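You operate a simulated robot arm through the tools that you are given. There is no shell and no other tool.

You run a simulated robot arm. Do the job below in one go: nothing can be reset, and whatever is moved stays where it is left.

## Task
Raise the folding crate's two sagging walls, then stand bowl and jug inside.
Fine: square wall and arch wall upright; cream bowl and milk jug upright. Chip nothing. Set down upright: milk jug.
Where things are to end (x, y in the base frame): cream bowl within 50 mm of [610, 200]; milk jug within 50 mm of [600, 40].
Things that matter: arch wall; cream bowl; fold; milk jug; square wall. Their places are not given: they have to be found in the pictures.

It is judged by the outcome, as a careful person would: the job done as asked, and still so three seconds after it is handed in. It fails if anything else is knocked over, pushed out of place, dropped, spilled or broken.

## Robot
A 6-joint arm with a fingered hand, fixed in place. Base frame: the origin is at the foot of the arm, x ahead of it, y to its left, z up; the work surface is at about z = 800. Lengths are in mm, angles in rad, forces in N, time in s.
With the tool pointing down near the work surface it reaches from about 340 to 820 mm from the base axis. Its first joint turns from -2.897 to 2.897 rad. Payload 4 kg.
The TCP is the grasp point between the finger pads, 26 mm short of the fingertips. In the tool frame z runs along the fingers and y along their closing line. The gripper opens to 132 mm. The gripper's body begins 73 mm behind the TCP. The gripper is a hand of 5 fingers: y runs from the thumb to the fingers, the wrist lies at [0, 0, -239] in the tool frame.
Orientation is told as [roll, pitch, yaw] about the base's x, y, z axes, in that order, counted from this pose: with the fingers straight down and closing along the base's y, the tool's x points along the base's -x, its y along +y and its z along -z.

## Interface
- The arm moves only by the tool servo_tool. Its argument "steps" is a list of rows, each an object of numbers (a shift or turn left out is 0): "dx", "dy", "dz": the shift along the tool's x, y, z in m; "wx", "wy", "wz": the turn, a rotation vector about the tool's x, y, z in rad. In form: [{"dx": .., "dy": .., "dz": .., "wx": .., "wy": .., "wz": ..}, ...]. A call has 1 to 20 rows; each row shifts and turns the commanded pose from where the row before left it, along the tool's axes as they then stand. A row lasts 0.2 s, in which the tool goes at most 50 mm and 0.15 rad; a call with a longer step from one row to the next is refused whole. Where a pose cannot be reached the arm comes as near as it can. A force on the tool above 90 N (or 10 N above the force at the start of the call, whichever is more), or a blocked arm, ends the call early, and 0.2 s more pass. In this call time passes only in rows, and 0.2 s behind the last. It gives the time, the measured TCP pose, the force on the tool (base axes), the opening and the grip force at its end, in the units of the frame above (readings bear some noise), with the torque about the TCP (base axes, N m) and any sound that the robot's microphone picked up.
- Cameras (640 x 400 px; columns grow to the right, rows downward): "scene" is fixed at [399.6, -498.8, 1637.6]; the picture's right is [0.93, -0.37, 0.00], its down [-0.31, -0.80, -0.51] and it looks along [0.19, 0.48, -0.86] (base axes); focal length 324 px, centre (320, 200). "wrist" rides on the gripper at [84, 2, -97] in the tool frame; the picture's right is [-0.02, 1.00, 0.00], its down [-0.75, -0.02, -0.66] and it looks along [-0.66, -0.01, 0.75] (tool axes); focal length 270 px, centre (320, 200).
- get_image(camera): a new picture of that camera. No time passes.
- finger_targets(finger1, finger2, finger3, finger4, thumb_bend): sets how far each is bent, from 0 (flat) to 100 (curled in); at 30 the hand is open as for a grip, at 70 the pads meet at the TCP. One left out holds its place. A second passes; each finger stops where it meets its share of the squeeze, and holds until it gets a number again. It is the only way to open and close the hand. It gives what a move gives, with no picture; readings hold the bend of each and the force on the fingers (four entries, about 0 where the hand has none), thumb and palm.
- point_at(camera, pixels): for up to 12 pixels [column, row] of the newest picture of that camera ("zoom" is the newest enlarged one), the place [x, y, z] in the base frame of the surface seen there, good to about 3 mm. No time passes.
- inspect(camera, box): a new picture of the part [left, top, right, bottom] of that camera's present view, enlarged. No time passes.
- finish_job(): hands the job in; it is judged then, once.

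Unless the task says otherwise, let go and move clear before handing in.

The tools are called as a command line: name --argument value ..., lists and objects as JSON in quotes. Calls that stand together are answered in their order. servo_tool: Moves the arm, as the interface text tells. Its arguments: {"type":"object","properties":{"steps":{"type":"array","items":{"type":"object","properties":{"dx":{"type":"number"},"dy":{"type":"number"},"dz":{"type":"number"},"wx":{"type":"number"},"wy":{"type":"number"},"wz":{"type":"number"}}}}},"required":["steps"]} The other tools are called the same way: finger_targets (finger1, finger2, finger3, finger4, thumb_bend) moves the fingers one by one; get_image (camera) takes a picture; point_at (camera, pixels) gives the place of the surface under pixels of a picture; inspect (camera, box) takes an enlarged picture of a part of a camera's view; finish_job () hands the job in.

At the start:

```text
clock: 0.0
eef_pos: [562.8, -2.3, 1175.8]
ee_rot: [0.0, 0.002, -0.001]
force: [-0.4, -0.1, -0.3]
torque: [0.04, 0.03, 0.01]
width: 131.7
grip_force: 0.0
shape: jaw
bend: [30.0, 30.0, 30.0, 30.0, 30.0]
finger forces: [0.0, 0.0, 0.0, 0.0, 0.0, 0.0]
```

scene: 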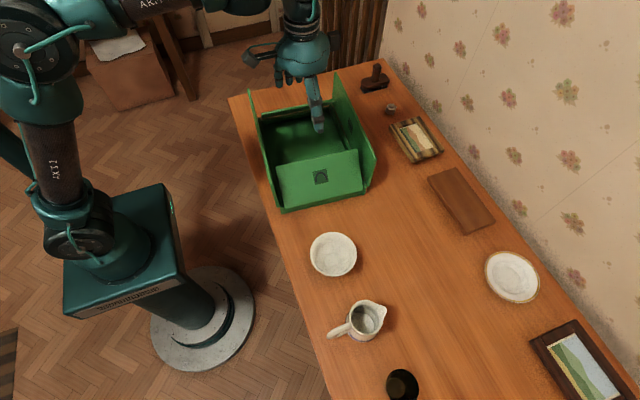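
wrist: 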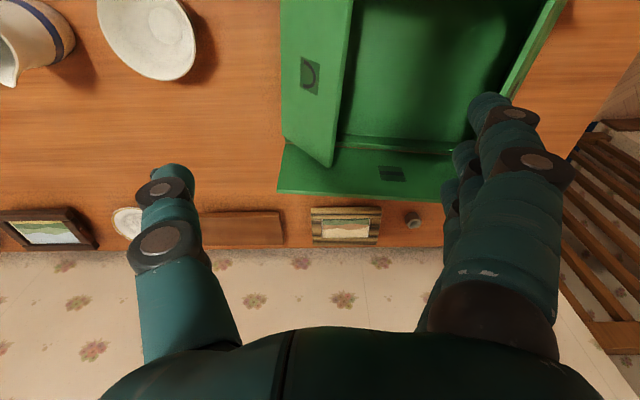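

The scene shows the green crate around pixels (250-375, 75-210), with one wall tilted (marked by a dark square near (320,177)), and the bowl at (333,254) and jug at (365,318). I'll take a closer look at these before moving.

inspect --camera "scene" --box '[220, 60, 400, 220]'

inspect --camera "wrist" --box '[240, 0, 600, 220]'

```text
2.50 times, centred on (310, 140) of scene
```

zoom: 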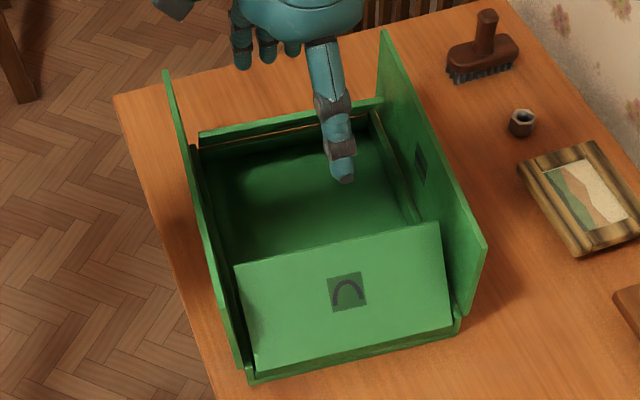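

```text
1.78 times, centred on (420, 110) of wrist
```

zoom: 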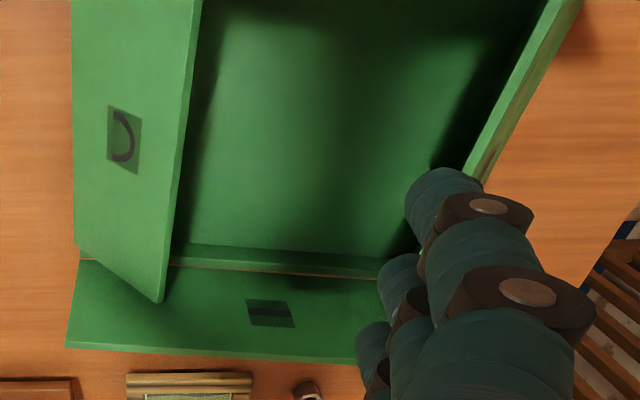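

The arch wall (zoom (345,292)) leans inward over the crate and the right wall looks splayed outward. I'll re-zoom the scene and measure wall points.

inspect --camera "scene" --box '[220, 60, 400, 220]'

point_at --camera "zoom" --pixels '[[240, 268], [436, 228], [448, 320], [262, 364], [346, 292], [385, 45], [480, 250], [462, 308], [420, 165], [170, 80], [242, 360], [300, 120]]'

point_at --camera "zoom" --pixels '[[300, 200], [240, 200], [200, 140], [375, 103], [255, 380], [455, 335], [185, 110], [205, 200], [395, 180], [370, 130], [290, 128], [340, 360]]'

point_at --camera "scene" --pixels '[[333, 254], [333, 236], [311, 254], [356, 254], [333, 274], [350, 308], [384, 315], [365, 318], [335, 331], [362, 340], [402, 384], [374, 80]]'

```text
2.50 times, centred on (310, 140) of scene
```

zoom: 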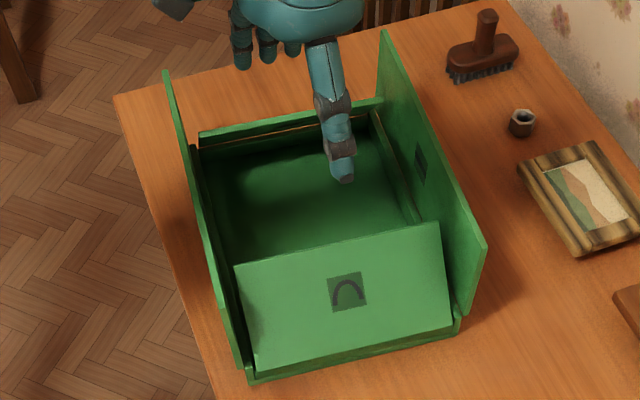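

```text
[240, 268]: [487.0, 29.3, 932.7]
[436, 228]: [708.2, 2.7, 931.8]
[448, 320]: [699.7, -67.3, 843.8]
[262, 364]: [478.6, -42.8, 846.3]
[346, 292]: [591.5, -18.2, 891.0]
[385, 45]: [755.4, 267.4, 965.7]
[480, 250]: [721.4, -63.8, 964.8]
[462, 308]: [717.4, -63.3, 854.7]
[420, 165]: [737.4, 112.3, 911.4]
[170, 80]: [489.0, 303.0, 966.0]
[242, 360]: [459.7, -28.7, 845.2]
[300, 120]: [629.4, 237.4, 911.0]
```

```text
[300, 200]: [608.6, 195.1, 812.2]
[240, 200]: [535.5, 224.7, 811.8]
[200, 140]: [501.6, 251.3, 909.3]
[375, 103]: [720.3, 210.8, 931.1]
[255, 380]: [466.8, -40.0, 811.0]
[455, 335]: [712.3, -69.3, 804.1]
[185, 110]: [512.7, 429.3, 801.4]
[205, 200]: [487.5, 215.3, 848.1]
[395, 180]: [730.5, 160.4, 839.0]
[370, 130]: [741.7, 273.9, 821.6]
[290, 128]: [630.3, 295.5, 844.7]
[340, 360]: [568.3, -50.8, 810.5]
```

```text
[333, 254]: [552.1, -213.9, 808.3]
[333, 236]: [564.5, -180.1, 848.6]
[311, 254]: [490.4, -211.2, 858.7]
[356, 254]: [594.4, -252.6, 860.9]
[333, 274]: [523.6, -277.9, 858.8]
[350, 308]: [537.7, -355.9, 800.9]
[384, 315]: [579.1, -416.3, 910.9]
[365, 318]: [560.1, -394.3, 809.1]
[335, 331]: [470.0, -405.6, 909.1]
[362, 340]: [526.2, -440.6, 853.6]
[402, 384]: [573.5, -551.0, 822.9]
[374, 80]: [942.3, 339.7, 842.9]
```

Measurements: long walls stand upright (tops at z≈966), the arch wall leans inward from hinge y≈-55, z≈845 to top y≈16, z≈932, and the far (+y) wall also leans inward. Now a closer look at the bowl and jug.

inspect --camera "scene" --box '[290, 220, 430, 400]'

point_at --camera "zoom" --pixels '[[320, 200], [300, 240], [350, 240], [400, 220], [330, 260], [260, 270], [390, 265], [350, 300], [300, 290], [320, 180], [250, 100], [200, 60]]'

get_image --camera "wrist"

```text
2.22 times, centred on (360, 310) of scene
```

zoom: 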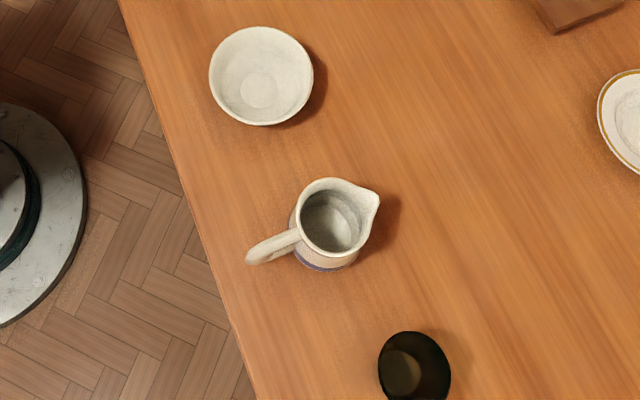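

```text
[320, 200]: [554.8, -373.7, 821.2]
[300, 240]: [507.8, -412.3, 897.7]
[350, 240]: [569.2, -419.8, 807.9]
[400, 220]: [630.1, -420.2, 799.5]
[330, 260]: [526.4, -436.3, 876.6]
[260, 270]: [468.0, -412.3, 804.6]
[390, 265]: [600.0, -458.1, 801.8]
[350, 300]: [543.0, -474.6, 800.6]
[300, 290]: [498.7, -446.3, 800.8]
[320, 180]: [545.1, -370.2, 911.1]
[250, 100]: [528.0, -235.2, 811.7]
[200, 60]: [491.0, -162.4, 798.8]
```

```text
taken
```

wrist: 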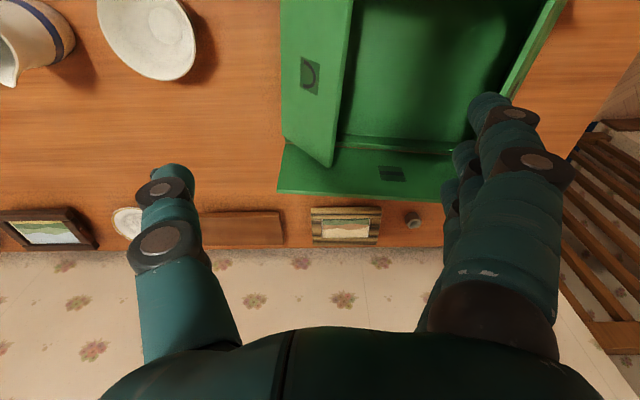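

The jug (zoom (330,220)) stands upright with its handle toward -x and spout toward +x; the bowl is centred near (543,-230). I'll measure rim points more precisely and look at the hand.

point_at --camera "zoom" --pixels '[[303, 215], [325, 179], [350, 250], [325, 253], [377, 197], [250, 260], [290, 238], [211, 75], [260, 28], [311, 75], [262, 124], [320, 268]]'

inspect --camera "scene" --box '[230, 0, 390, 140]'

inspect --camera "wrist" --box '[400, 60, 620, 380]'

```text
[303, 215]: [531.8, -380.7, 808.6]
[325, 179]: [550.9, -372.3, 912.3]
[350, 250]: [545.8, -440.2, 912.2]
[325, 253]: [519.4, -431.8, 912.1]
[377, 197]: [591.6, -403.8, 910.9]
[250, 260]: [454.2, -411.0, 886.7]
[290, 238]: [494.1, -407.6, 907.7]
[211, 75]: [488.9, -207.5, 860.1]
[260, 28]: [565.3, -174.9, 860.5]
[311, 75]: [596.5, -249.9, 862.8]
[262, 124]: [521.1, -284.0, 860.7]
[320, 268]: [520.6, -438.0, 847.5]
```

```text
2.86 times, centred on (310, 70) of scene
```

zoom: 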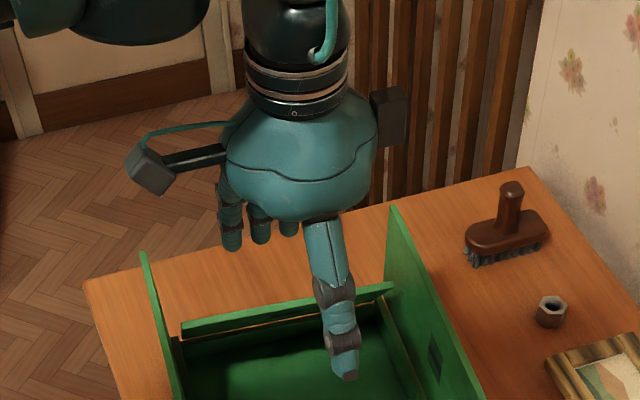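

```text
1.25 times, centred on (510, 220) of wrist
```

zoom: 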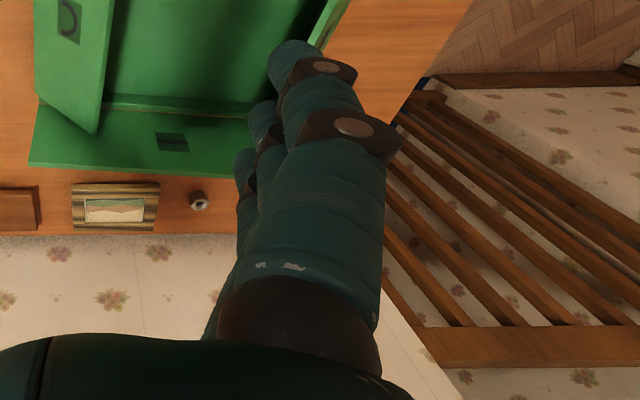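

The hand is about 340 mm above the table, jug rim fits a circle at (542,-406) r≈35 with rim z≈912, bowl rim centre (543,-229) r≈58. Next I move over the crate's middle, staying high, and yaw the hand to match the crate (about -0.105 rad).

servo_tool --steps '[{"dx": -0.015, "dy": 0.04, "wz": 0.035}, {"dx": -0.015, "dy": 0.04, "wz": 0.035}, {"dx": -0.013, "dy": 0.04, "wz": 0.035}]'

get_image --camera "wrist"

get_image --camera "scene"

```text
clock: 0.8
eef_pos: [606.1, 117.3, 1175.8]
ee_rot: [0.001, 0.001, -0.108]
force: [0.2, 0.1, -0.4]
torque: [0.0, -0.02, -0.01]
width: 131.6
grip_force: 0.1
shape: jaw
bend: [30.0, 30.0, 30.0, 30.0, 30.0]
finger forces: [0.0, 0.0, 0.0, 0.0, 0.0, 0.0]
```

```text
taken
```

wrist: 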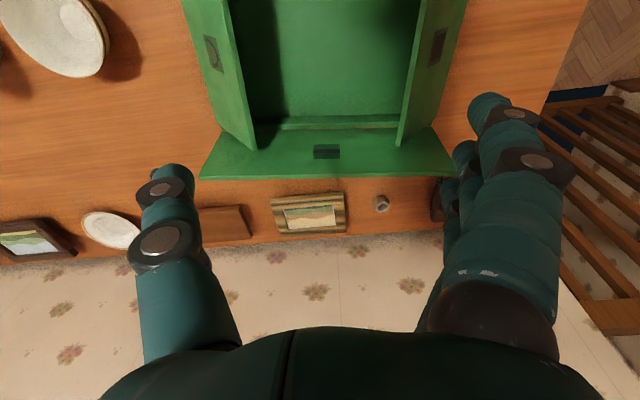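

```text
taken
```

scene: 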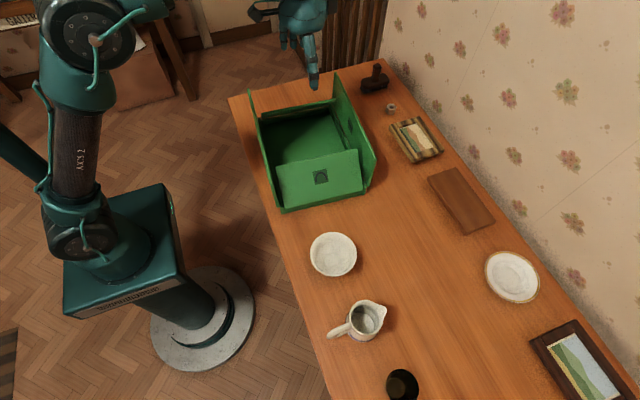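

Yaw is now -0.108; the wrist view shows both short walls leaning in, with a mark at (213,52) on the left (arch) and one at (438,45) on the right. I'll zoom and measure the right one.

inspect --camera "wrist" --box '[180, 0, 480, 190]'

point_at --camera "zoom" --pixels '[[565, 100], [600, 30], [535, 30], [480, 300], [500, 310], [565, 310], [540, 150], [70, 100], [145, 310], [110, 30], [320, 290], [325, 322]]'

inspect --camera "scene" --box '[230, 60, 390, 220]'

point_at --camera "zoom" --pixels '[[190, 128], [193, 140], [193, 148], [375, 95], [380, 103], [300, 108], [300, 118], [300, 124], [250, 128], [150, 80], [400, 70], [445, 215]]'

```text
2.11 times, centred on (330, 95) of wrist
```

zoom: 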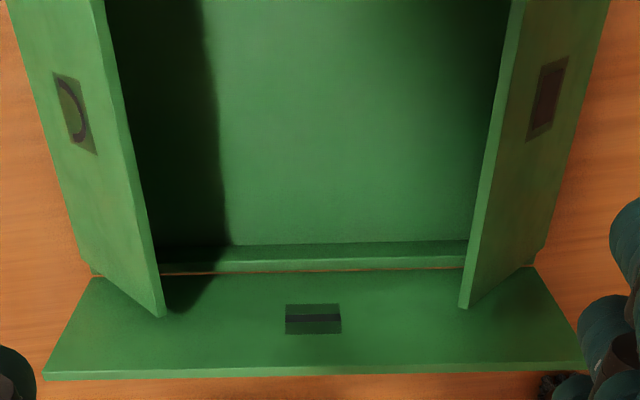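

```text
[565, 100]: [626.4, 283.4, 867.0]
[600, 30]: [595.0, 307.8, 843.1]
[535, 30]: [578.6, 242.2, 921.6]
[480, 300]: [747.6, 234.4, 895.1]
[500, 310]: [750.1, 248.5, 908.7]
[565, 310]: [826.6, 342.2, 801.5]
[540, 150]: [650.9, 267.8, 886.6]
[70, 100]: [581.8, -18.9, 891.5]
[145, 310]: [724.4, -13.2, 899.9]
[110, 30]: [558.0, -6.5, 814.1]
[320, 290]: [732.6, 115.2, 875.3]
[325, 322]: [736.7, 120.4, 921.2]
```

```text
2.50 times, centred on (310, 140) of scene
```

zoom: 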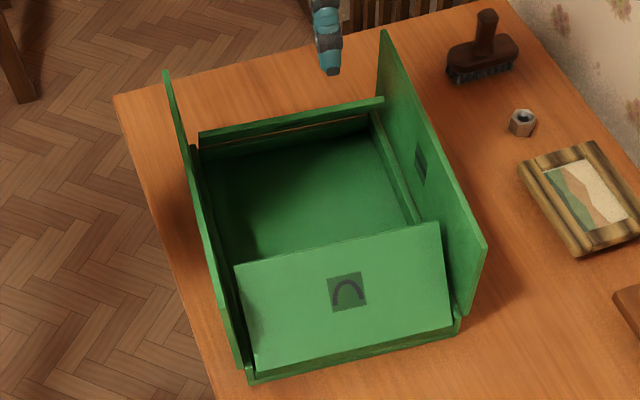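

```text
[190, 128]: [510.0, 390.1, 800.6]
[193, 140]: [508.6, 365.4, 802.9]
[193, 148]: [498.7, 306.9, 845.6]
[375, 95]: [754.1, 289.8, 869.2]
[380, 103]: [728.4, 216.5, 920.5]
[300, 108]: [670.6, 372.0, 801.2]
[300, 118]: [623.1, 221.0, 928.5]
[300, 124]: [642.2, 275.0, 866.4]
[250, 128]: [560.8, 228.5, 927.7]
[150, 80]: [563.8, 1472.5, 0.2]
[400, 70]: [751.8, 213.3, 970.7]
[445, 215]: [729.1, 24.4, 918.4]
```

The square mark is at wrist zoom (548,97), so the +y wall is the square wall: top edge ≈(623,221,928), hinge ≈(620,305,845). I'll curl the four fingers out of the way, keep the thumb out to push the arch wall, and descend part way at the crate's middle.

finger_targets --finger1 60 --finger2 60 --finger3 60 --finger4 60

servo_tool --steps '[{"dy": 0.012, "dz": 0.04}, {"dz": 0.04}, {"dz": 0.04}, {"dz": 0.04}, {"dz": 0.035}]'

get_image --camera "wrist"

inspect --camera "scene" --box '[230, 60, 390, 220]'

```text
clock: 1.8
eef_pos: [607.0, 117.1, 1174.8]
ee_rot: [0.001, 0.0, -0.104]
force: [-0.3, 0.4, 0.6]
torque: [0.0, -0.05, 0.01]
width: 91.6
grip_force: 0.1
shape: fingers
bend: [60.0, 60.0, 60.0, 60.0, 30.0]
finger forces: [0.1, 0.0, 0.0, 0.0, 0.1, 0.0]
```

```text
clock: 3.0
eef_pos: [609.8, 128.4, 983.6]
ee_rot: [-0.001, 0.0, -0.104]
force: [-0.2, -0.1, 0.4]
torque: [0.01, 0.0, -0.01]
width: 91.3
grip_force: 0.0
shape: fingers
bend: [60.0, 60.0, 60.0, 60.0, 30.0]
finger forces: [0.1, 0.1, 0.1, 0.0, 0.0, 0.0]
```

```text
taken
```

wrist: 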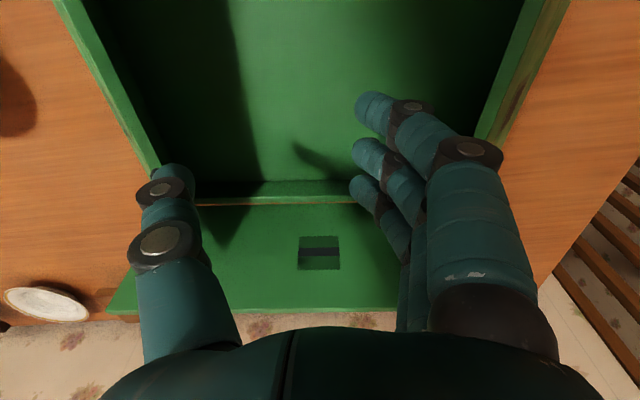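

```text
2.50 times, centred on (310, 140) of scene
```

zoom: 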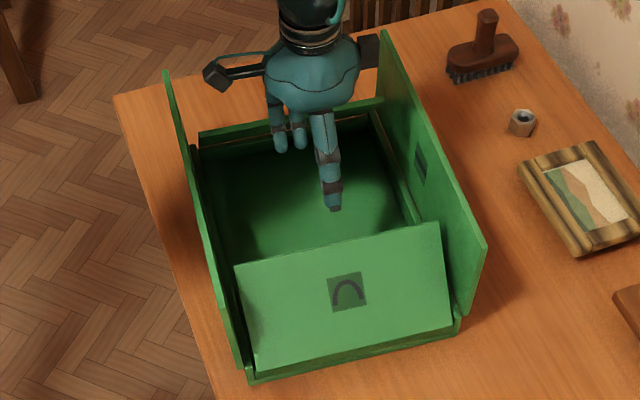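

The thumb (scene zoom (333,190)) hangs clear between the walls. I'll measure thumb and arch wall edge positions before going lower.

point_at --camera "zoom" --pixels '[[336, 208], [332, 190], [328, 160], [324, 130], [322, 115], [345, 244], [300, 256], [390, 236], [300, 138], [281, 148], [217, 75], [310, 90]]'

point_at --camera "wrist" --pixels '[[170, 170], [150, 188], [145, 240], [375, 110], [495, 150], [515, 230], [150, 150], [490, 120], [500, 175]]'

```text
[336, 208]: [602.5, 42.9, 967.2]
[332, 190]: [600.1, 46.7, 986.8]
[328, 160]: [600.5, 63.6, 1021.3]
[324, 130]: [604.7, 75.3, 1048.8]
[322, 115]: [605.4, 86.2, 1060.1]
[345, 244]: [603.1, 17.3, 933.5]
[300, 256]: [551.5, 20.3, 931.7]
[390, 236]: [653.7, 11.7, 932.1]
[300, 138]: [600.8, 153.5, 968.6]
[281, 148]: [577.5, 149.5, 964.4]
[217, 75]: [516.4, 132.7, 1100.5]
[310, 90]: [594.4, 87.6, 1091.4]
```

```text
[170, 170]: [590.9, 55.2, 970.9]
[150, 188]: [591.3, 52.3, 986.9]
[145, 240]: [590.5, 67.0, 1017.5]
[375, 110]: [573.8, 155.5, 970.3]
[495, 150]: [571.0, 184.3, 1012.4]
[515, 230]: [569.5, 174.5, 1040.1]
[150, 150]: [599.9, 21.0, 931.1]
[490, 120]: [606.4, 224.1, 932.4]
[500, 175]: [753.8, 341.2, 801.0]
```

Thumb tip sits at (602,43,967), the arch wall's top edge at (603,17,933), so there's about 26 mm of gap. I'll lower 50 mm so the thumb reaches behind the edge, then approach gently in −y.

servo_tool --steps '[{"dz": 0.025}, {"dz": 0.025}, {"dy": -0.01}, {"dy": -0.008}]'

inspect --camera "scene" --box '[230, 60, 390, 220]'

```text
clock: 4.0
eef_pos: [609.4, 108.1, 929.3]
ee_rot: [-0.001, 0.002, -0.107]
force: [0.4, -0.5, 0.4]
torque: [0.0, -0.02, 0.0]
width: 91.6
grip_force: 0.1
shape: fingers
bend: [60.0, 60.0, 60.0, 60.0, 30.0]
finger forces: [0.0, 0.1, 0.1, 0.0, 0.0, 0.1]
```

```text
2.50 times, centred on (310, 140) of scene
```

zoom: 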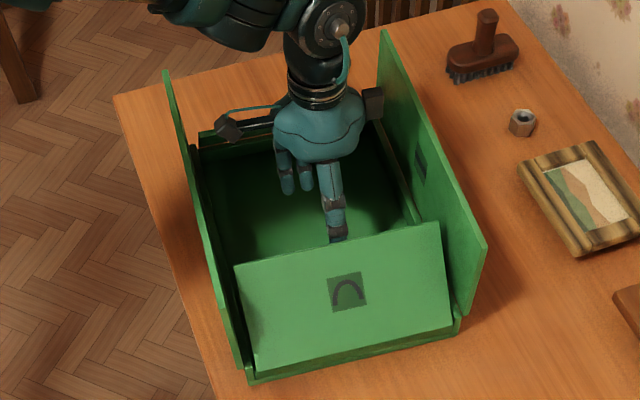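

Force is near zero and the thumb tip is just behind the arch wall edge (zoom (338,238)). I'll advance in small steps and watch the force.

servo_tool --steps '[{"dy": -0.005}, {"dy": -0.005}, {"dy": -0.005}, {"dy": -0.005}]'

inspect --camera "scene" --box '[230, 60, 390, 220]'

```text
clock: 5.0
eef_pos: [607.1, 87.6, 931.4]
ee_rot: [0.001, -0.001, -0.107]
force: [-0.1, 1.0, -0.5]
torque: [-0.04, 0.02, 0.0]
width: 90.7
grip_force: 0.8
shape: fingers
bend: [60.0, 60.0, 60.0, 60.0, 30.0]
finger forces: [0.1, 0.0, 0.0, 0.1, 1.0, 0.0]
```

```text
2.50 times, centred on (310, 140) of scene
```

zoom: 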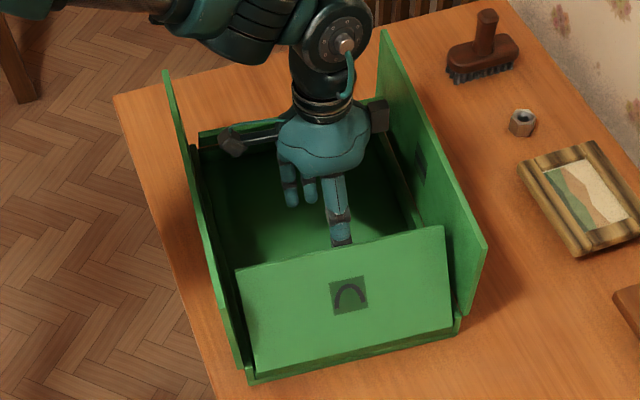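

The arch wall has begun to rise with about 1 N on the thumb. Continuing in small steps.

servo_tool --steps '[{"dy": -0.005}, {"dy": -0.005}, {"dy": -0.005}, {"dy": -0.005}, {"dy": -0.005}]'

inspect --camera "scene" --box '[230, 60, 390, 220]'

point_at --camera "zoom" --pixels '[[346, 252], [300, 262], [400, 241], [348, 300], [345, 350]]'

```text
clock: 6.2
eef_pos: [604.6, 64.7, 930.3]
ee_rot: [-0.001, 0.0, -0.105]
force: [0.5, 0.8, -0.1]
torque: [-0.03, -0.01, -0.01]
width: 90.5
grip_force: 0.5
shape: fingers
bend: [60.0, 60.0, 60.0, 60.0, 30.0]
finger forces: [0.0, 0.0, 0.0, 0.0, 0.9, 0.1]
```

```text
2.50 times, centred on (310, 140) of scene
```

zoom: 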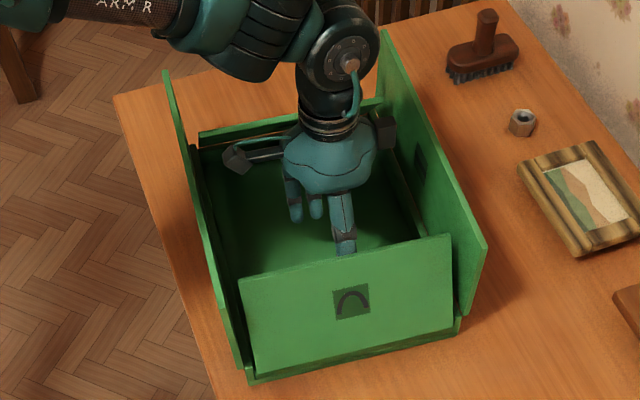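

```text
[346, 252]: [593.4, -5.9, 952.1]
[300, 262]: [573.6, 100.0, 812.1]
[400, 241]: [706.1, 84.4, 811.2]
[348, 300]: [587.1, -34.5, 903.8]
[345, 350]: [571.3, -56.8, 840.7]
```

Arch wall is now at about 21° from upright (top ≈ (593,-10,953)), force ~1 N. Continuing.

servo_tool --steps '[{"dy": -0.005}, {"dy": -0.005}, {"dy": -0.004}]'

inspect --camera "scene" --box '[230, 60, 390, 220]'

point_at --camera "zoom" --pixels '[[300, 275], [400, 252], [348, 300], [345, 350], [300, 300], [300, 350], [400, 290], [400, 335]]'

```text
clock: 7.0
eef_pos: [603.6, 50.6, 931.2]
ee_rot: [0.0, 0.0, -0.105]
force: [-1.0, 0.5, 0.1]
torque: [0.0, 0.02, 0.0]
width: 91.0
grip_force: 0.4
shape: fingers
bend: [60.0, 60.0, 60.0, 60.0, 30.0]
finger forces: [0.0, 0.0, 0.1, 0.0, 0.9, 0.0]
```

```text
2.50 times, centred on (310, 140) of scene
```

zoom: 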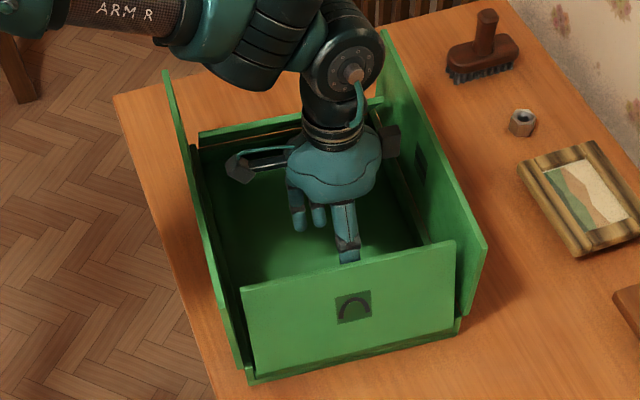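

```text
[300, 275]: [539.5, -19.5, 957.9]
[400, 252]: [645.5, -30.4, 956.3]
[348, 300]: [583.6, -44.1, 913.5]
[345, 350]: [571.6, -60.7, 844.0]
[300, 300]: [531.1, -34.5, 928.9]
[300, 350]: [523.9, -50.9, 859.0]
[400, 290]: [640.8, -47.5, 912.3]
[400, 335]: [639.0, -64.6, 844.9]
```

About 14° left to upright (e.g. (641,-47,912) vs (639,-65,845)). Continuing with 3 mm steps, listening for any click.

servo_tool --steps '[{"dy": -0.003}, {"dy": -0.003}, {"dy": -0.003}]'

inspect --camera "scene" --box '[230, 60, 390, 220]'

point_at --camera "zoom" --pixels '[[300, 280], [400, 258], [300, 300], [300, 350], [400, 290], [400, 335], [245, 290], [455, 245]]'

```text
clock: 7.8
eef_pos: [602.0, 43.3, 931.5]
ee_rot: [-0.001, 0.0, -0.105]
force: [-0.4, 0.8, -0.3]
torque: [-0.01, 0.01, 0.06]
width: 90.6
grip_force: 0.4
shape: fingers
bend: [60.0, 60.0, 60.0, 60.0, 30.0]
finger forces: [0.0, 0.0, 0.1, 0.0, 1.1, 0.1]
```

```text
2.50 times, centred on (310, 140) of scene
```

zoom: 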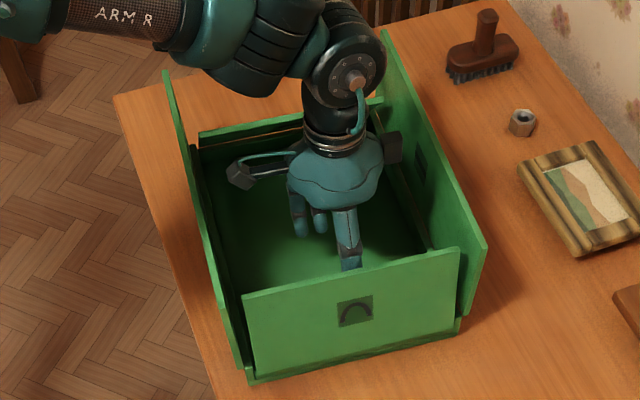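

```text
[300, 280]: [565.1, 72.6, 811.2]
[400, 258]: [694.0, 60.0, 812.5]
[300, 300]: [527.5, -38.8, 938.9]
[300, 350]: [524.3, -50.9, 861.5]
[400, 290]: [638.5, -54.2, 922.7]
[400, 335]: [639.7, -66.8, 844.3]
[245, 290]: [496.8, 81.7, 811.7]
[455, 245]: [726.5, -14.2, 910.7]
```

About 9° remains. Continuing.

servo_tool --steps '[{"dy": -0.003}, {"dy": -0.003}]'

inspect --camera "scene" --box '[230, 60, 390, 220]'

point_at --camera "zoom" --pixels '[[300, 300], [300, 350], [400, 280], [400, 290], [400, 335], [400, 270], [300, 290]]'

```text
clock: 8.4
eef_pos: [603.1, 36.9, 930.4]
ee_rot: [0.0, -0.001, -0.106]
force: [-1.3, 1.8, 0.6]
torque: [0.01, -0.01, 0.05]
width: 91.0
grip_force: 0.4
shape: fingers
bend: [60.0, 60.0, 60.0, 60.0, 30.0]
finger forces: [0.0, 0.0, 0.0, 0.1, 1.1, 0.0]
```

```text
2.50 times, centred on (310, 140) of scene
```

zoom: 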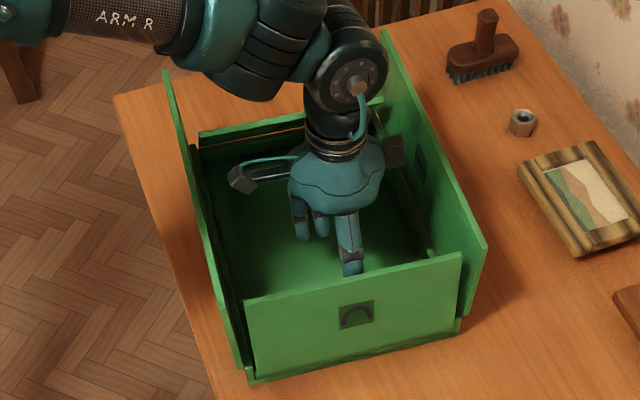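

```text
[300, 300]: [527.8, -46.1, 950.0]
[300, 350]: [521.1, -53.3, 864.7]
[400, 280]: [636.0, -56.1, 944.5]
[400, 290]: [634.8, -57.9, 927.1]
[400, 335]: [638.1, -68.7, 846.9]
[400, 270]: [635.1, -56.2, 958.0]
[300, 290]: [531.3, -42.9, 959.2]
```

Around 6° remains. Two more small steps.

servo_tool --steps '[{"dy": -0.002}, {"dy": -0.002}, {"dy": -0.002}]'

inspect --camera "scene" --box '[230, 60, 390, 220]'

point_at --camera "zoom" --pixels '[[300, 300], [300, 350], [400, 280], [400, 290], [400, 335], [280, 300], [280, 355], [430, 270], [430, 325]]'

```text
clock: 9.2
eef_pos: [601.5, 30.8, 931.1]
ee_rot: [0.002, 0.0, -0.105]
force: [-0.1, 1.0, 0.6]
torque: [0.03, 0.0, 0.01]
width: 90.6
grip_force: 0.4
shape: fingers
bend: [60.0, 60.0, 60.0, 60.0, 30.0]
finger forces: [0.1, 0.0, 0.1, 0.1, 1.0, 0.0]
```

```text
2.50 times, centred on (310, 140) of scene
```

zoom: 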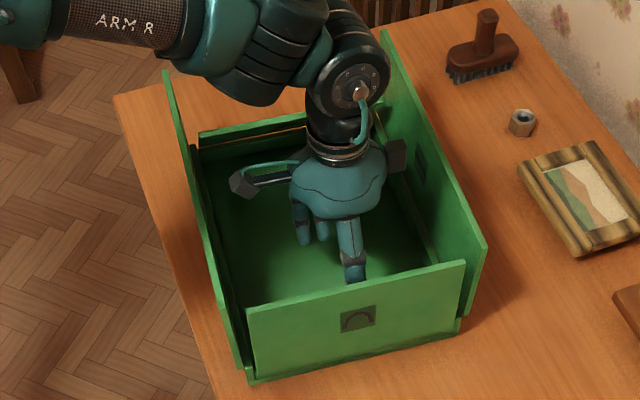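

```text
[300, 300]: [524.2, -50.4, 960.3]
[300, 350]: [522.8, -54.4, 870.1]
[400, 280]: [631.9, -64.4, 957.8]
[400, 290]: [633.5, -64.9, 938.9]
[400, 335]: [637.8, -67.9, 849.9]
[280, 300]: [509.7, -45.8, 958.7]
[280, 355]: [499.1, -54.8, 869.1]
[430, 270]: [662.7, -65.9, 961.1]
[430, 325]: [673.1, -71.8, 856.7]
```

Lean is about 2–3° now (e.g. (633,-65,939) vs (638,-68,850)). Pushing the last couple of millimetres.

servo_tool --steps '[{"dy": -0.0015}, {"dy": -0.0015}]'

inspect --camera "scene" --box '[230, 60, 390, 220]'

point_at --camera "zoom" --pixels '[[300, 305], [300, 350], [400, 285], [400, 290], [400, 335], [280, 307], [280, 355], [430, 278], [430, 325], [400, 280]]'

```text
clock: 9.8
eef_pos: [601.5, 27.8, 930.3]
ee_rot: [0.0, 0.001, -0.106]
force: [-0.8, 1.0, -0.3]
torque: [0.0, -0.01, -0.03]
width: 90.6
grip_force: 1.0
shape: fingers
bend: [60.0, 60.0, 60.0, 60.0, 30.0]
finger forces: [0.0, 0.0, 0.0, 0.0, 1.1, 0.0]
```

```text
2.50 times, centred on (310, 140) of scene
```

zoom: 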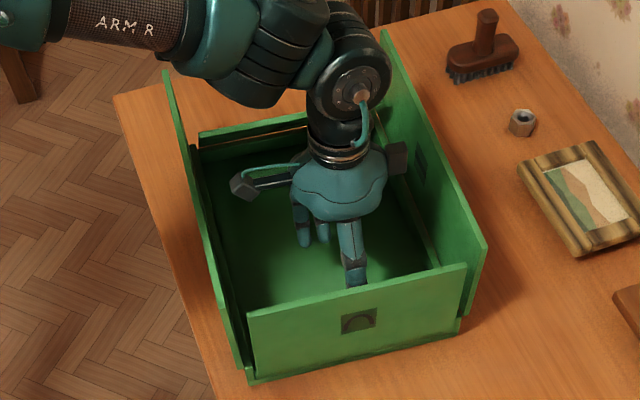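

```text
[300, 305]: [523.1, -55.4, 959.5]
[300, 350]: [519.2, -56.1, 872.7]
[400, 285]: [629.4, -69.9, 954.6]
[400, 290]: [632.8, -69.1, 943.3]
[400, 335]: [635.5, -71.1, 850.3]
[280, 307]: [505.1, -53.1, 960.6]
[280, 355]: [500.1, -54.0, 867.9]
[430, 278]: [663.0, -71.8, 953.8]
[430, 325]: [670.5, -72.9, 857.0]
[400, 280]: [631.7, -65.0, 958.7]
```

The arch wall reads within about 0.5° of upright and no stop or click was felt. I'll back off slightly and check if it holds.

servo_tool --steps '[{"dy": 0.005}, {"dy": 0.005}]'

inspect --camera "scene" --box '[230, 60, 390, 220]'

point_at --camera "zoom" --pixels '[[300, 305], [300, 350], [400, 285], [400, 290], [400, 335], [280, 307], [280, 355], [430, 278], [430, 325], [400, 280]]'

```text
clock: 10.4
eef_pos: [602.6, 37.2, 931.5]
ee_rot: [-0.001, 0.001, -0.106]
force: [0.3, 0.7, -0.2]
torque: [0.0, 0.0, -0.01]
width: 91.0
grip_force: 0.1
shape: fingers
bend: [60.0, 60.0, 60.0, 60.0, 30.0]
finger forces: [0.0, 0.0, 0.0, 0.0, 0.0, 0.0]
```

```text
2.50 times, centred on (310, 140) of scene
```

zoom: 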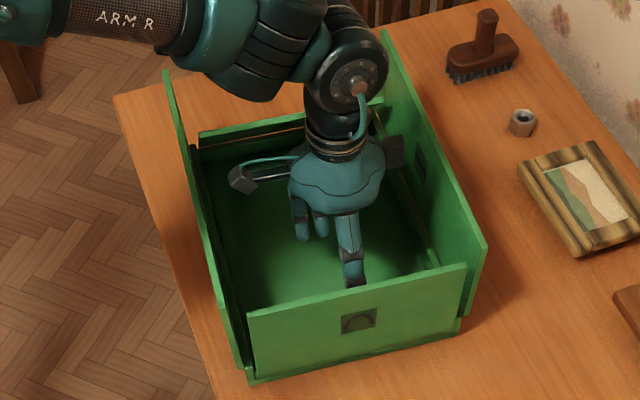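

```text
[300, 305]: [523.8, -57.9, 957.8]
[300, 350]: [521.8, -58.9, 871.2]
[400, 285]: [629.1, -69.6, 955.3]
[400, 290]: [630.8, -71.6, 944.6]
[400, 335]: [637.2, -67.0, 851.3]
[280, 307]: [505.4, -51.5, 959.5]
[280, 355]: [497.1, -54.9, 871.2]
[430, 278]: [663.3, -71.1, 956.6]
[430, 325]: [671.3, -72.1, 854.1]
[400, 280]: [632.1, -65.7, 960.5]
```

The arch wall holds upright by itself with the thumb off it. Now I move back to the crate's middle, open the four fingers and curl the thumb to push the square wall with the finger backs.

servo_tool --steps '[{"dy": 0.025}, {"dy": 0.03}]'

finger_targets --finger1 30 --finger2 30 --finger3 30 --finger4 30 --thumb_bend 55

get_image --camera "wrist"

inspect --camera "scene" --box '[230, 60, 390, 220]'

point_at --camera "wrist" --pixels '[[490, 95], [545, 110], [570, 170], [500, 40], [520, 60], [450, 150], [560, 30]]'

```text
clock: 11.0
eef_pos: [607.9, 91.7, 931.2]
ee_rot: [-0.001, 0.001, -0.107]
force: [0.2, -0.3, 1.0]
torque: [-0.03, 0.01, 0.02]
width: 90.9
grip_force: 0.1
shape: fingers
bend: [60.0, 60.0, 60.0, 60.0, 30.0]
finger forces: [0.0, 0.0, 0.0, 0.0, 0.0, 0.1]
```

```text
clock: 12.0
eef_pos: [607.4, 91.0, 931.2]
ee_rot: [-0.001, 0.0, -0.105]
force: [0.2, 0.7, -0.5]
torque: [-0.03, -0.05, 0.01]
width: 99.0
grip_force: 0.0
shape: fingers
bend: [30.0, 30.0, 30.0, 30.0, 55.0]
finger forces: [0.0, 0.0, 0.0, 0.0, 0.0, 0.0]
```

```text
taken
```

wrist: 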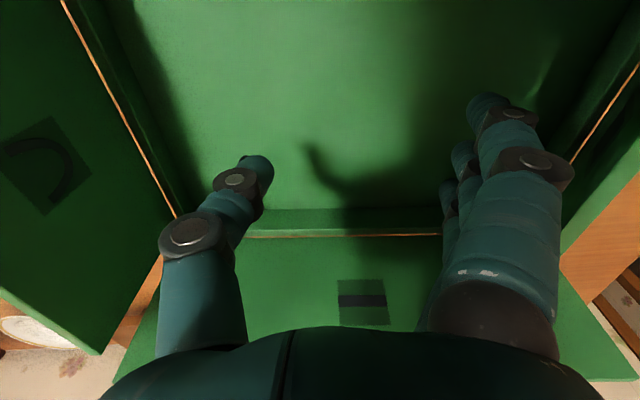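

```text
2.50 times, centred on (310, 140) of scene
```

zoom: 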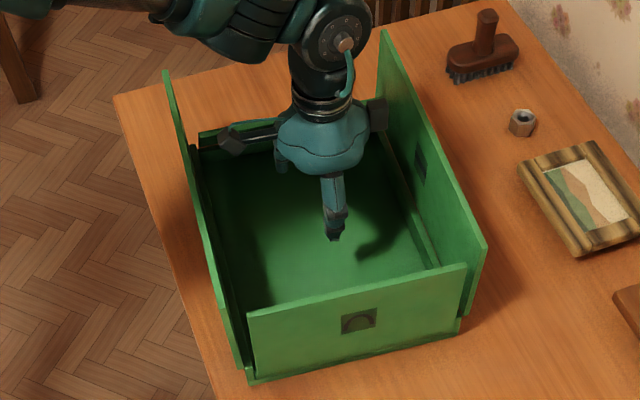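

```text
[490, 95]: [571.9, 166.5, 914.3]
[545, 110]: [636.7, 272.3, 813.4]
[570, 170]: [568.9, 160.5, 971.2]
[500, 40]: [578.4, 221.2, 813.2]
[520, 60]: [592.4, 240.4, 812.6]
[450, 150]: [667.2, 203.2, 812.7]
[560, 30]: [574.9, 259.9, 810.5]
```

Finger tips are at about (572,167,914) with ~50 mm to the square wall's edge at (606,224,932), and the arch wall remains upright. I'll approach in +y, then push gently.

servo_tool --steps '[{"dy": 0.02}, {"dy": 0.015}, {"dy": 0.005}, {"dy": 0.005}, {"dy": 0.005}, {"dy": 0.005}]'

inspect --camera "scene" --box '[230, 40, 390, 200]'

get_image --camera "wrist"

```text
clock: 13.4
eef_pos: [612.9, 145.5, 930.0]
ee_rot: [0.001, 0.0, -0.106]
force: [0.2, -2.2, -0.2]
torque: [0.02, 0.0, 0.03]
width: 98.5
grip_force: 0.7
shape: fingers
bend: [30.0, 30.0, 30.0, 30.0, 55.0]
finger forces: [0.6, 0.5, 0.2, 0.0, 0.0, 0.0]
```

```text
2.50 times, centred on (310, 120) of scene
```

zoom: 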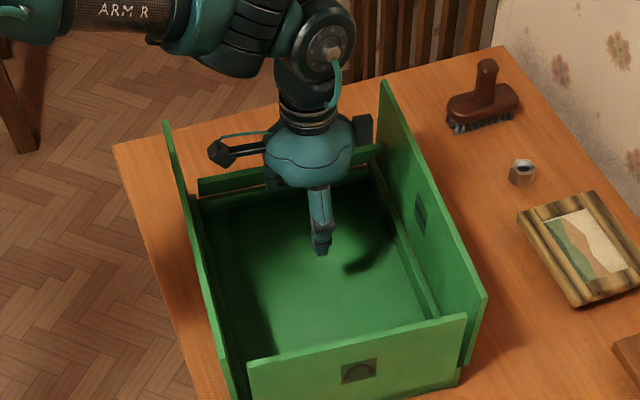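

```text
taken
```

wrist: 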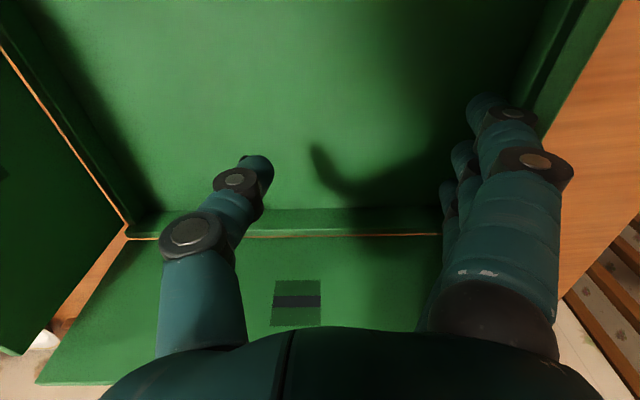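

The fingers have met the square wall (0.6/0.5/0.2 N). Continuing the push in small steps.

servo_tool --steps '[{"dy": 0.005}, {"dy": 0.005}, {"dy": 0.005}, {"dy": 0.005}, {"dy": 0.005}]'

inspect --camera "scene" --box '[230, 40, 390, 200]'

point_at --camera "zoom" --pixels '[[230, 175], [230, 185], [220, 195], [220, 205], [365, 145], [365, 155], [365, 165]]'

```text
clock: 14.6
eef_pos: [615.2, 171.9, 930.0]
ee_rot: [0.001, 0.0, -0.108]
force: [0.1, -1.2, 1.1]
torque: [0.0, -0.02, 0.04]
width: 98.5
grip_force: 0.2
shape: fingers
bend: [30.0, 30.0, 30.0, 30.0, 55.0]
finger forces: [0.4, 0.5, 0.0, 0.0, 0.0, 0.1]
```

```text
2.50 times, centred on (310, 120) of scene
```

zoom: 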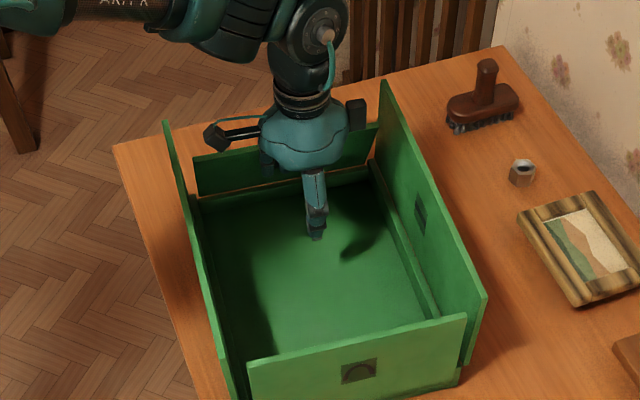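

```text
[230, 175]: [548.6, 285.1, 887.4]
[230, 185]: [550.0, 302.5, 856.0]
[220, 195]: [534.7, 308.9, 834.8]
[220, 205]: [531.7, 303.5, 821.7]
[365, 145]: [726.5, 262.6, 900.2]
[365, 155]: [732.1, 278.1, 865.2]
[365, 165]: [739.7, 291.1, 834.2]
```

Square wall has risen to about 25° from upright. Continuing.

servo_tool --steps '[{"dy": 0.005}, {"dy": 0.005}, {"dy": 0.004}]'

inspect --camera "scene" --box '[230, 40, 390, 200]'

point_at --camera "zoom" --pixels '[[230, 160], [230, 182], [215, 155], [215, 185], [365, 135], [365, 157], [372, 130], [372, 152]]'

```text
clock: 15.4
eef_pos: [619.3, 184.5, 930.7]
ee_rot: [0.0, -0.001, -0.105]
force: [0.3, -1.2, 0.4]
torque: [0.05, 0.02, -0.02]
width: 98.7
grip_force: 0.6
shape: fingers
bend: [30.0, 30.0, 30.0, 30.0, 55.0]
finger forces: [0.3, 0.4, 0.2, 0.1, 0.0, 0.0]
```

```text
2.50 times, centred on (310, 120) of scene
```

zoom: 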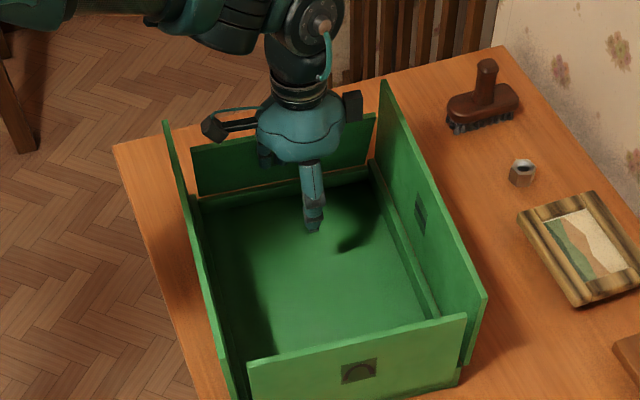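

```text
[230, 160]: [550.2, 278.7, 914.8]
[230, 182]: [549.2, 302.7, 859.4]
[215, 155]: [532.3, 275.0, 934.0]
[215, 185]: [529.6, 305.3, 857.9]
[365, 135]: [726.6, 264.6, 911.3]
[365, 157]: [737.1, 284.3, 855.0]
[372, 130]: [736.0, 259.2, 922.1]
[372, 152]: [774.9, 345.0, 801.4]
```

About 20° left. Continuing.

servo_tool --steps '[{"dy": 0.005}, {"dy": 0.005}, {"dy": 0.003}]'

inspect --camera "scene" --box '[230, 40, 390, 200]'

point_at --camera "zoom" --pixels '[[230, 150], [230, 182], [215, 150], [215, 185], [360, 130], [360, 157], [225, 150], [225, 182]]'

```text
clock: 16.2
eef_pos: [618.8, 198.6, 930.7]
ee_rot: [0.001, -0.001, -0.104]
force: [0.8, -2.1, 1.1]
torque: [0.01, 0.01, -0.05]
width: 98.9
grip_force: 0.4
shape: fingers
bend: [30.0, 30.0, 30.0, 30.0, 55.0]
finger forces: [0.3, 0.4, 0.2, 0.0, 0.1, 0.1]
```

```text
2.50 times, centred on (310, 120) of scene
```

zoom: 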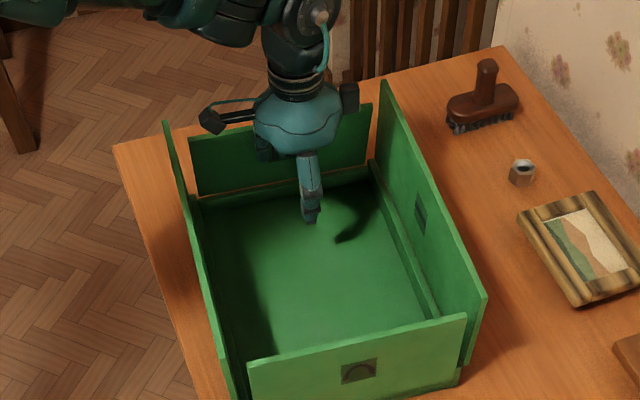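

```text
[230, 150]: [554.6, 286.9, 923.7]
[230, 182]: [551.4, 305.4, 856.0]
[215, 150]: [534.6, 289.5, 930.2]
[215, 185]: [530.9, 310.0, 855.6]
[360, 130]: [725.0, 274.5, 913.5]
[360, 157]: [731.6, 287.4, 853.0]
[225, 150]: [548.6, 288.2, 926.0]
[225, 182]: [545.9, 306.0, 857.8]
```

About 14° left. Continuing with smaller steps.

servo_tool --steps '[{"dy": 0.003}, {"dy": 0.003}, {"dy": 0.003}]'

inspect --camera "scene" --box '[230, 40, 390, 200]'

point_at --camera "zoom" --pixels '[[230, 145], [230, 182], [210, 145], [210, 185], [360, 122], [360, 157], [225, 145], [225, 182]]'

```text
clock: 17.0
eef_pos: [619.7, 207.7, 931.7]
ee_rot: [-0.001, -0.001, -0.102]
force: [-1.1, -0.9, 0.1]
torque: [0.0, -0.02, 0.04]
width: 98.6
grip_force: 0.0
shape: fingers
bend: [30.0, 30.0, 30.0, 30.0, 55.0]
finger forces: [0.5, 0.3, 0.2, 0.0, 0.1, 0.0]
```

```text
2.50 times, centred on (310, 120) of scene
```

zoom: 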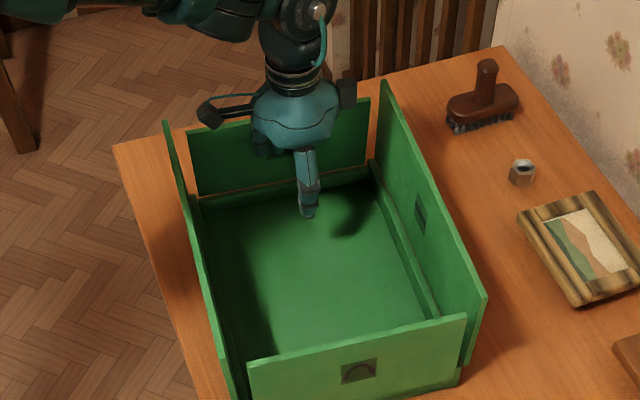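

```text
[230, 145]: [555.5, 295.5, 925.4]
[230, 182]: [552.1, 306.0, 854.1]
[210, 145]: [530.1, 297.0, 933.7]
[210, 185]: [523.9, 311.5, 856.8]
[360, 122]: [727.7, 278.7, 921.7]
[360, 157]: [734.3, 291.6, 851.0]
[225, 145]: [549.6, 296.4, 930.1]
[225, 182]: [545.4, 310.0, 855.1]
```

About 10° left. Continuing.

servo_tool --steps '[{"dy": 0.003}, {"dy": 0.003}]'

inspect --camera "scene" --box '[230, 40, 390, 200]'

point_at --camera "zoom" --pixels '[[230, 142], [230, 182], [210, 142], [210, 185], [360, 117], [360, 157], [225, 142], [225, 182]]'

```text
clock: 17.6
eef_pos: [621.1, 213.3, 931.8]
ee_rot: [0.002, -0.001, -0.107]
force: [0.1, -0.6, 0.4]
torque: [0.01, -0.02, 0.01]
width: 98.7
grip_force: 1.3
shape: fingers
bend: [30.0, 30.0, 30.0, 30.0, 55.0]
finger forces: [0.4, 0.4, 0.2, 0.0, 0.0, 0.1]
```

```text
2.50 times, centred on (310, 120) of scene
```

zoom: 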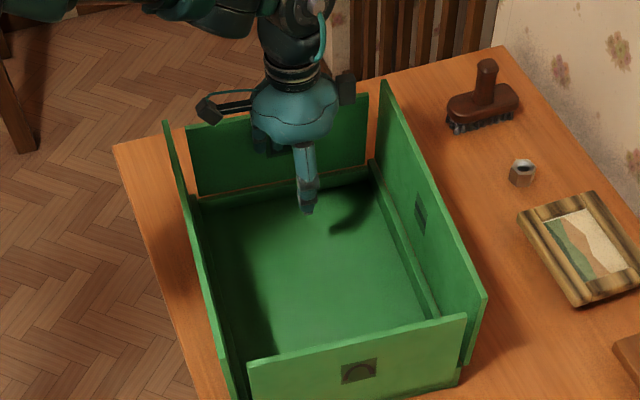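

```text
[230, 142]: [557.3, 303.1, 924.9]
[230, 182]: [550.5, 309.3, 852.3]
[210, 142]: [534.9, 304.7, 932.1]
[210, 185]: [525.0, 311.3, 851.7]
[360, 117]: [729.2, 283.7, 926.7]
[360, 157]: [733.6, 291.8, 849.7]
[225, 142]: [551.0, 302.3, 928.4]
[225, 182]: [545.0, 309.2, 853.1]
```

About 5° left. Two more small steps.

servo_tool --steps '[{"dy": 0.002}, {"dy": 0.0015}]'

inspect --camera "scene" --box '[230, 40, 390, 200]'

point_at --camera "zoom" --pixels '[[230, 140], [230, 182], [210, 140], [210, 185], [360, 115], [360, 157], [225, 140], [225, 182], [350, 117], [350, 157], [235, 140], [235, 182]]'

```text
clock: 18.2
eef_pos: [620.9, 217.9, 931.7]
ee_rot: [0.0, 0.001, -0.103]
force: [0.9, -0.7, 0.0]
torque: [-0.01, 0.02, 0.05]
width: 98.6
grip_force: 0.3
shape: fingers
bend: [30.0, 30.0, 30.0, 30.0, 55.0]
finger forces: [0.2, 0.4, 0.3, 0.0, 0.0, 0.0]
```

```text
2.50 times, centred on (310, 120) of scene
```

zoom: 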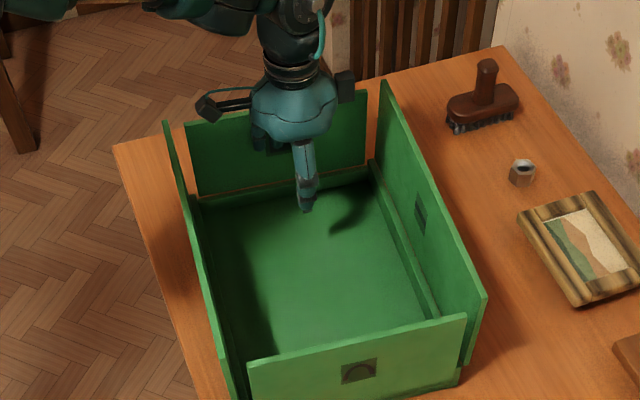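

```text
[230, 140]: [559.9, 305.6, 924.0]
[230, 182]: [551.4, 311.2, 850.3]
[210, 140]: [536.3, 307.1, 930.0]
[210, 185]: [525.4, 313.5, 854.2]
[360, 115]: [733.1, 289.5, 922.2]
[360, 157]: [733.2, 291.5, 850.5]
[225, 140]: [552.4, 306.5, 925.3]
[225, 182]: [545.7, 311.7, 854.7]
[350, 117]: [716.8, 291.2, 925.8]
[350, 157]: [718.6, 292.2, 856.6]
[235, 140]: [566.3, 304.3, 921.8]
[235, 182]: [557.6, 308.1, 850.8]
```

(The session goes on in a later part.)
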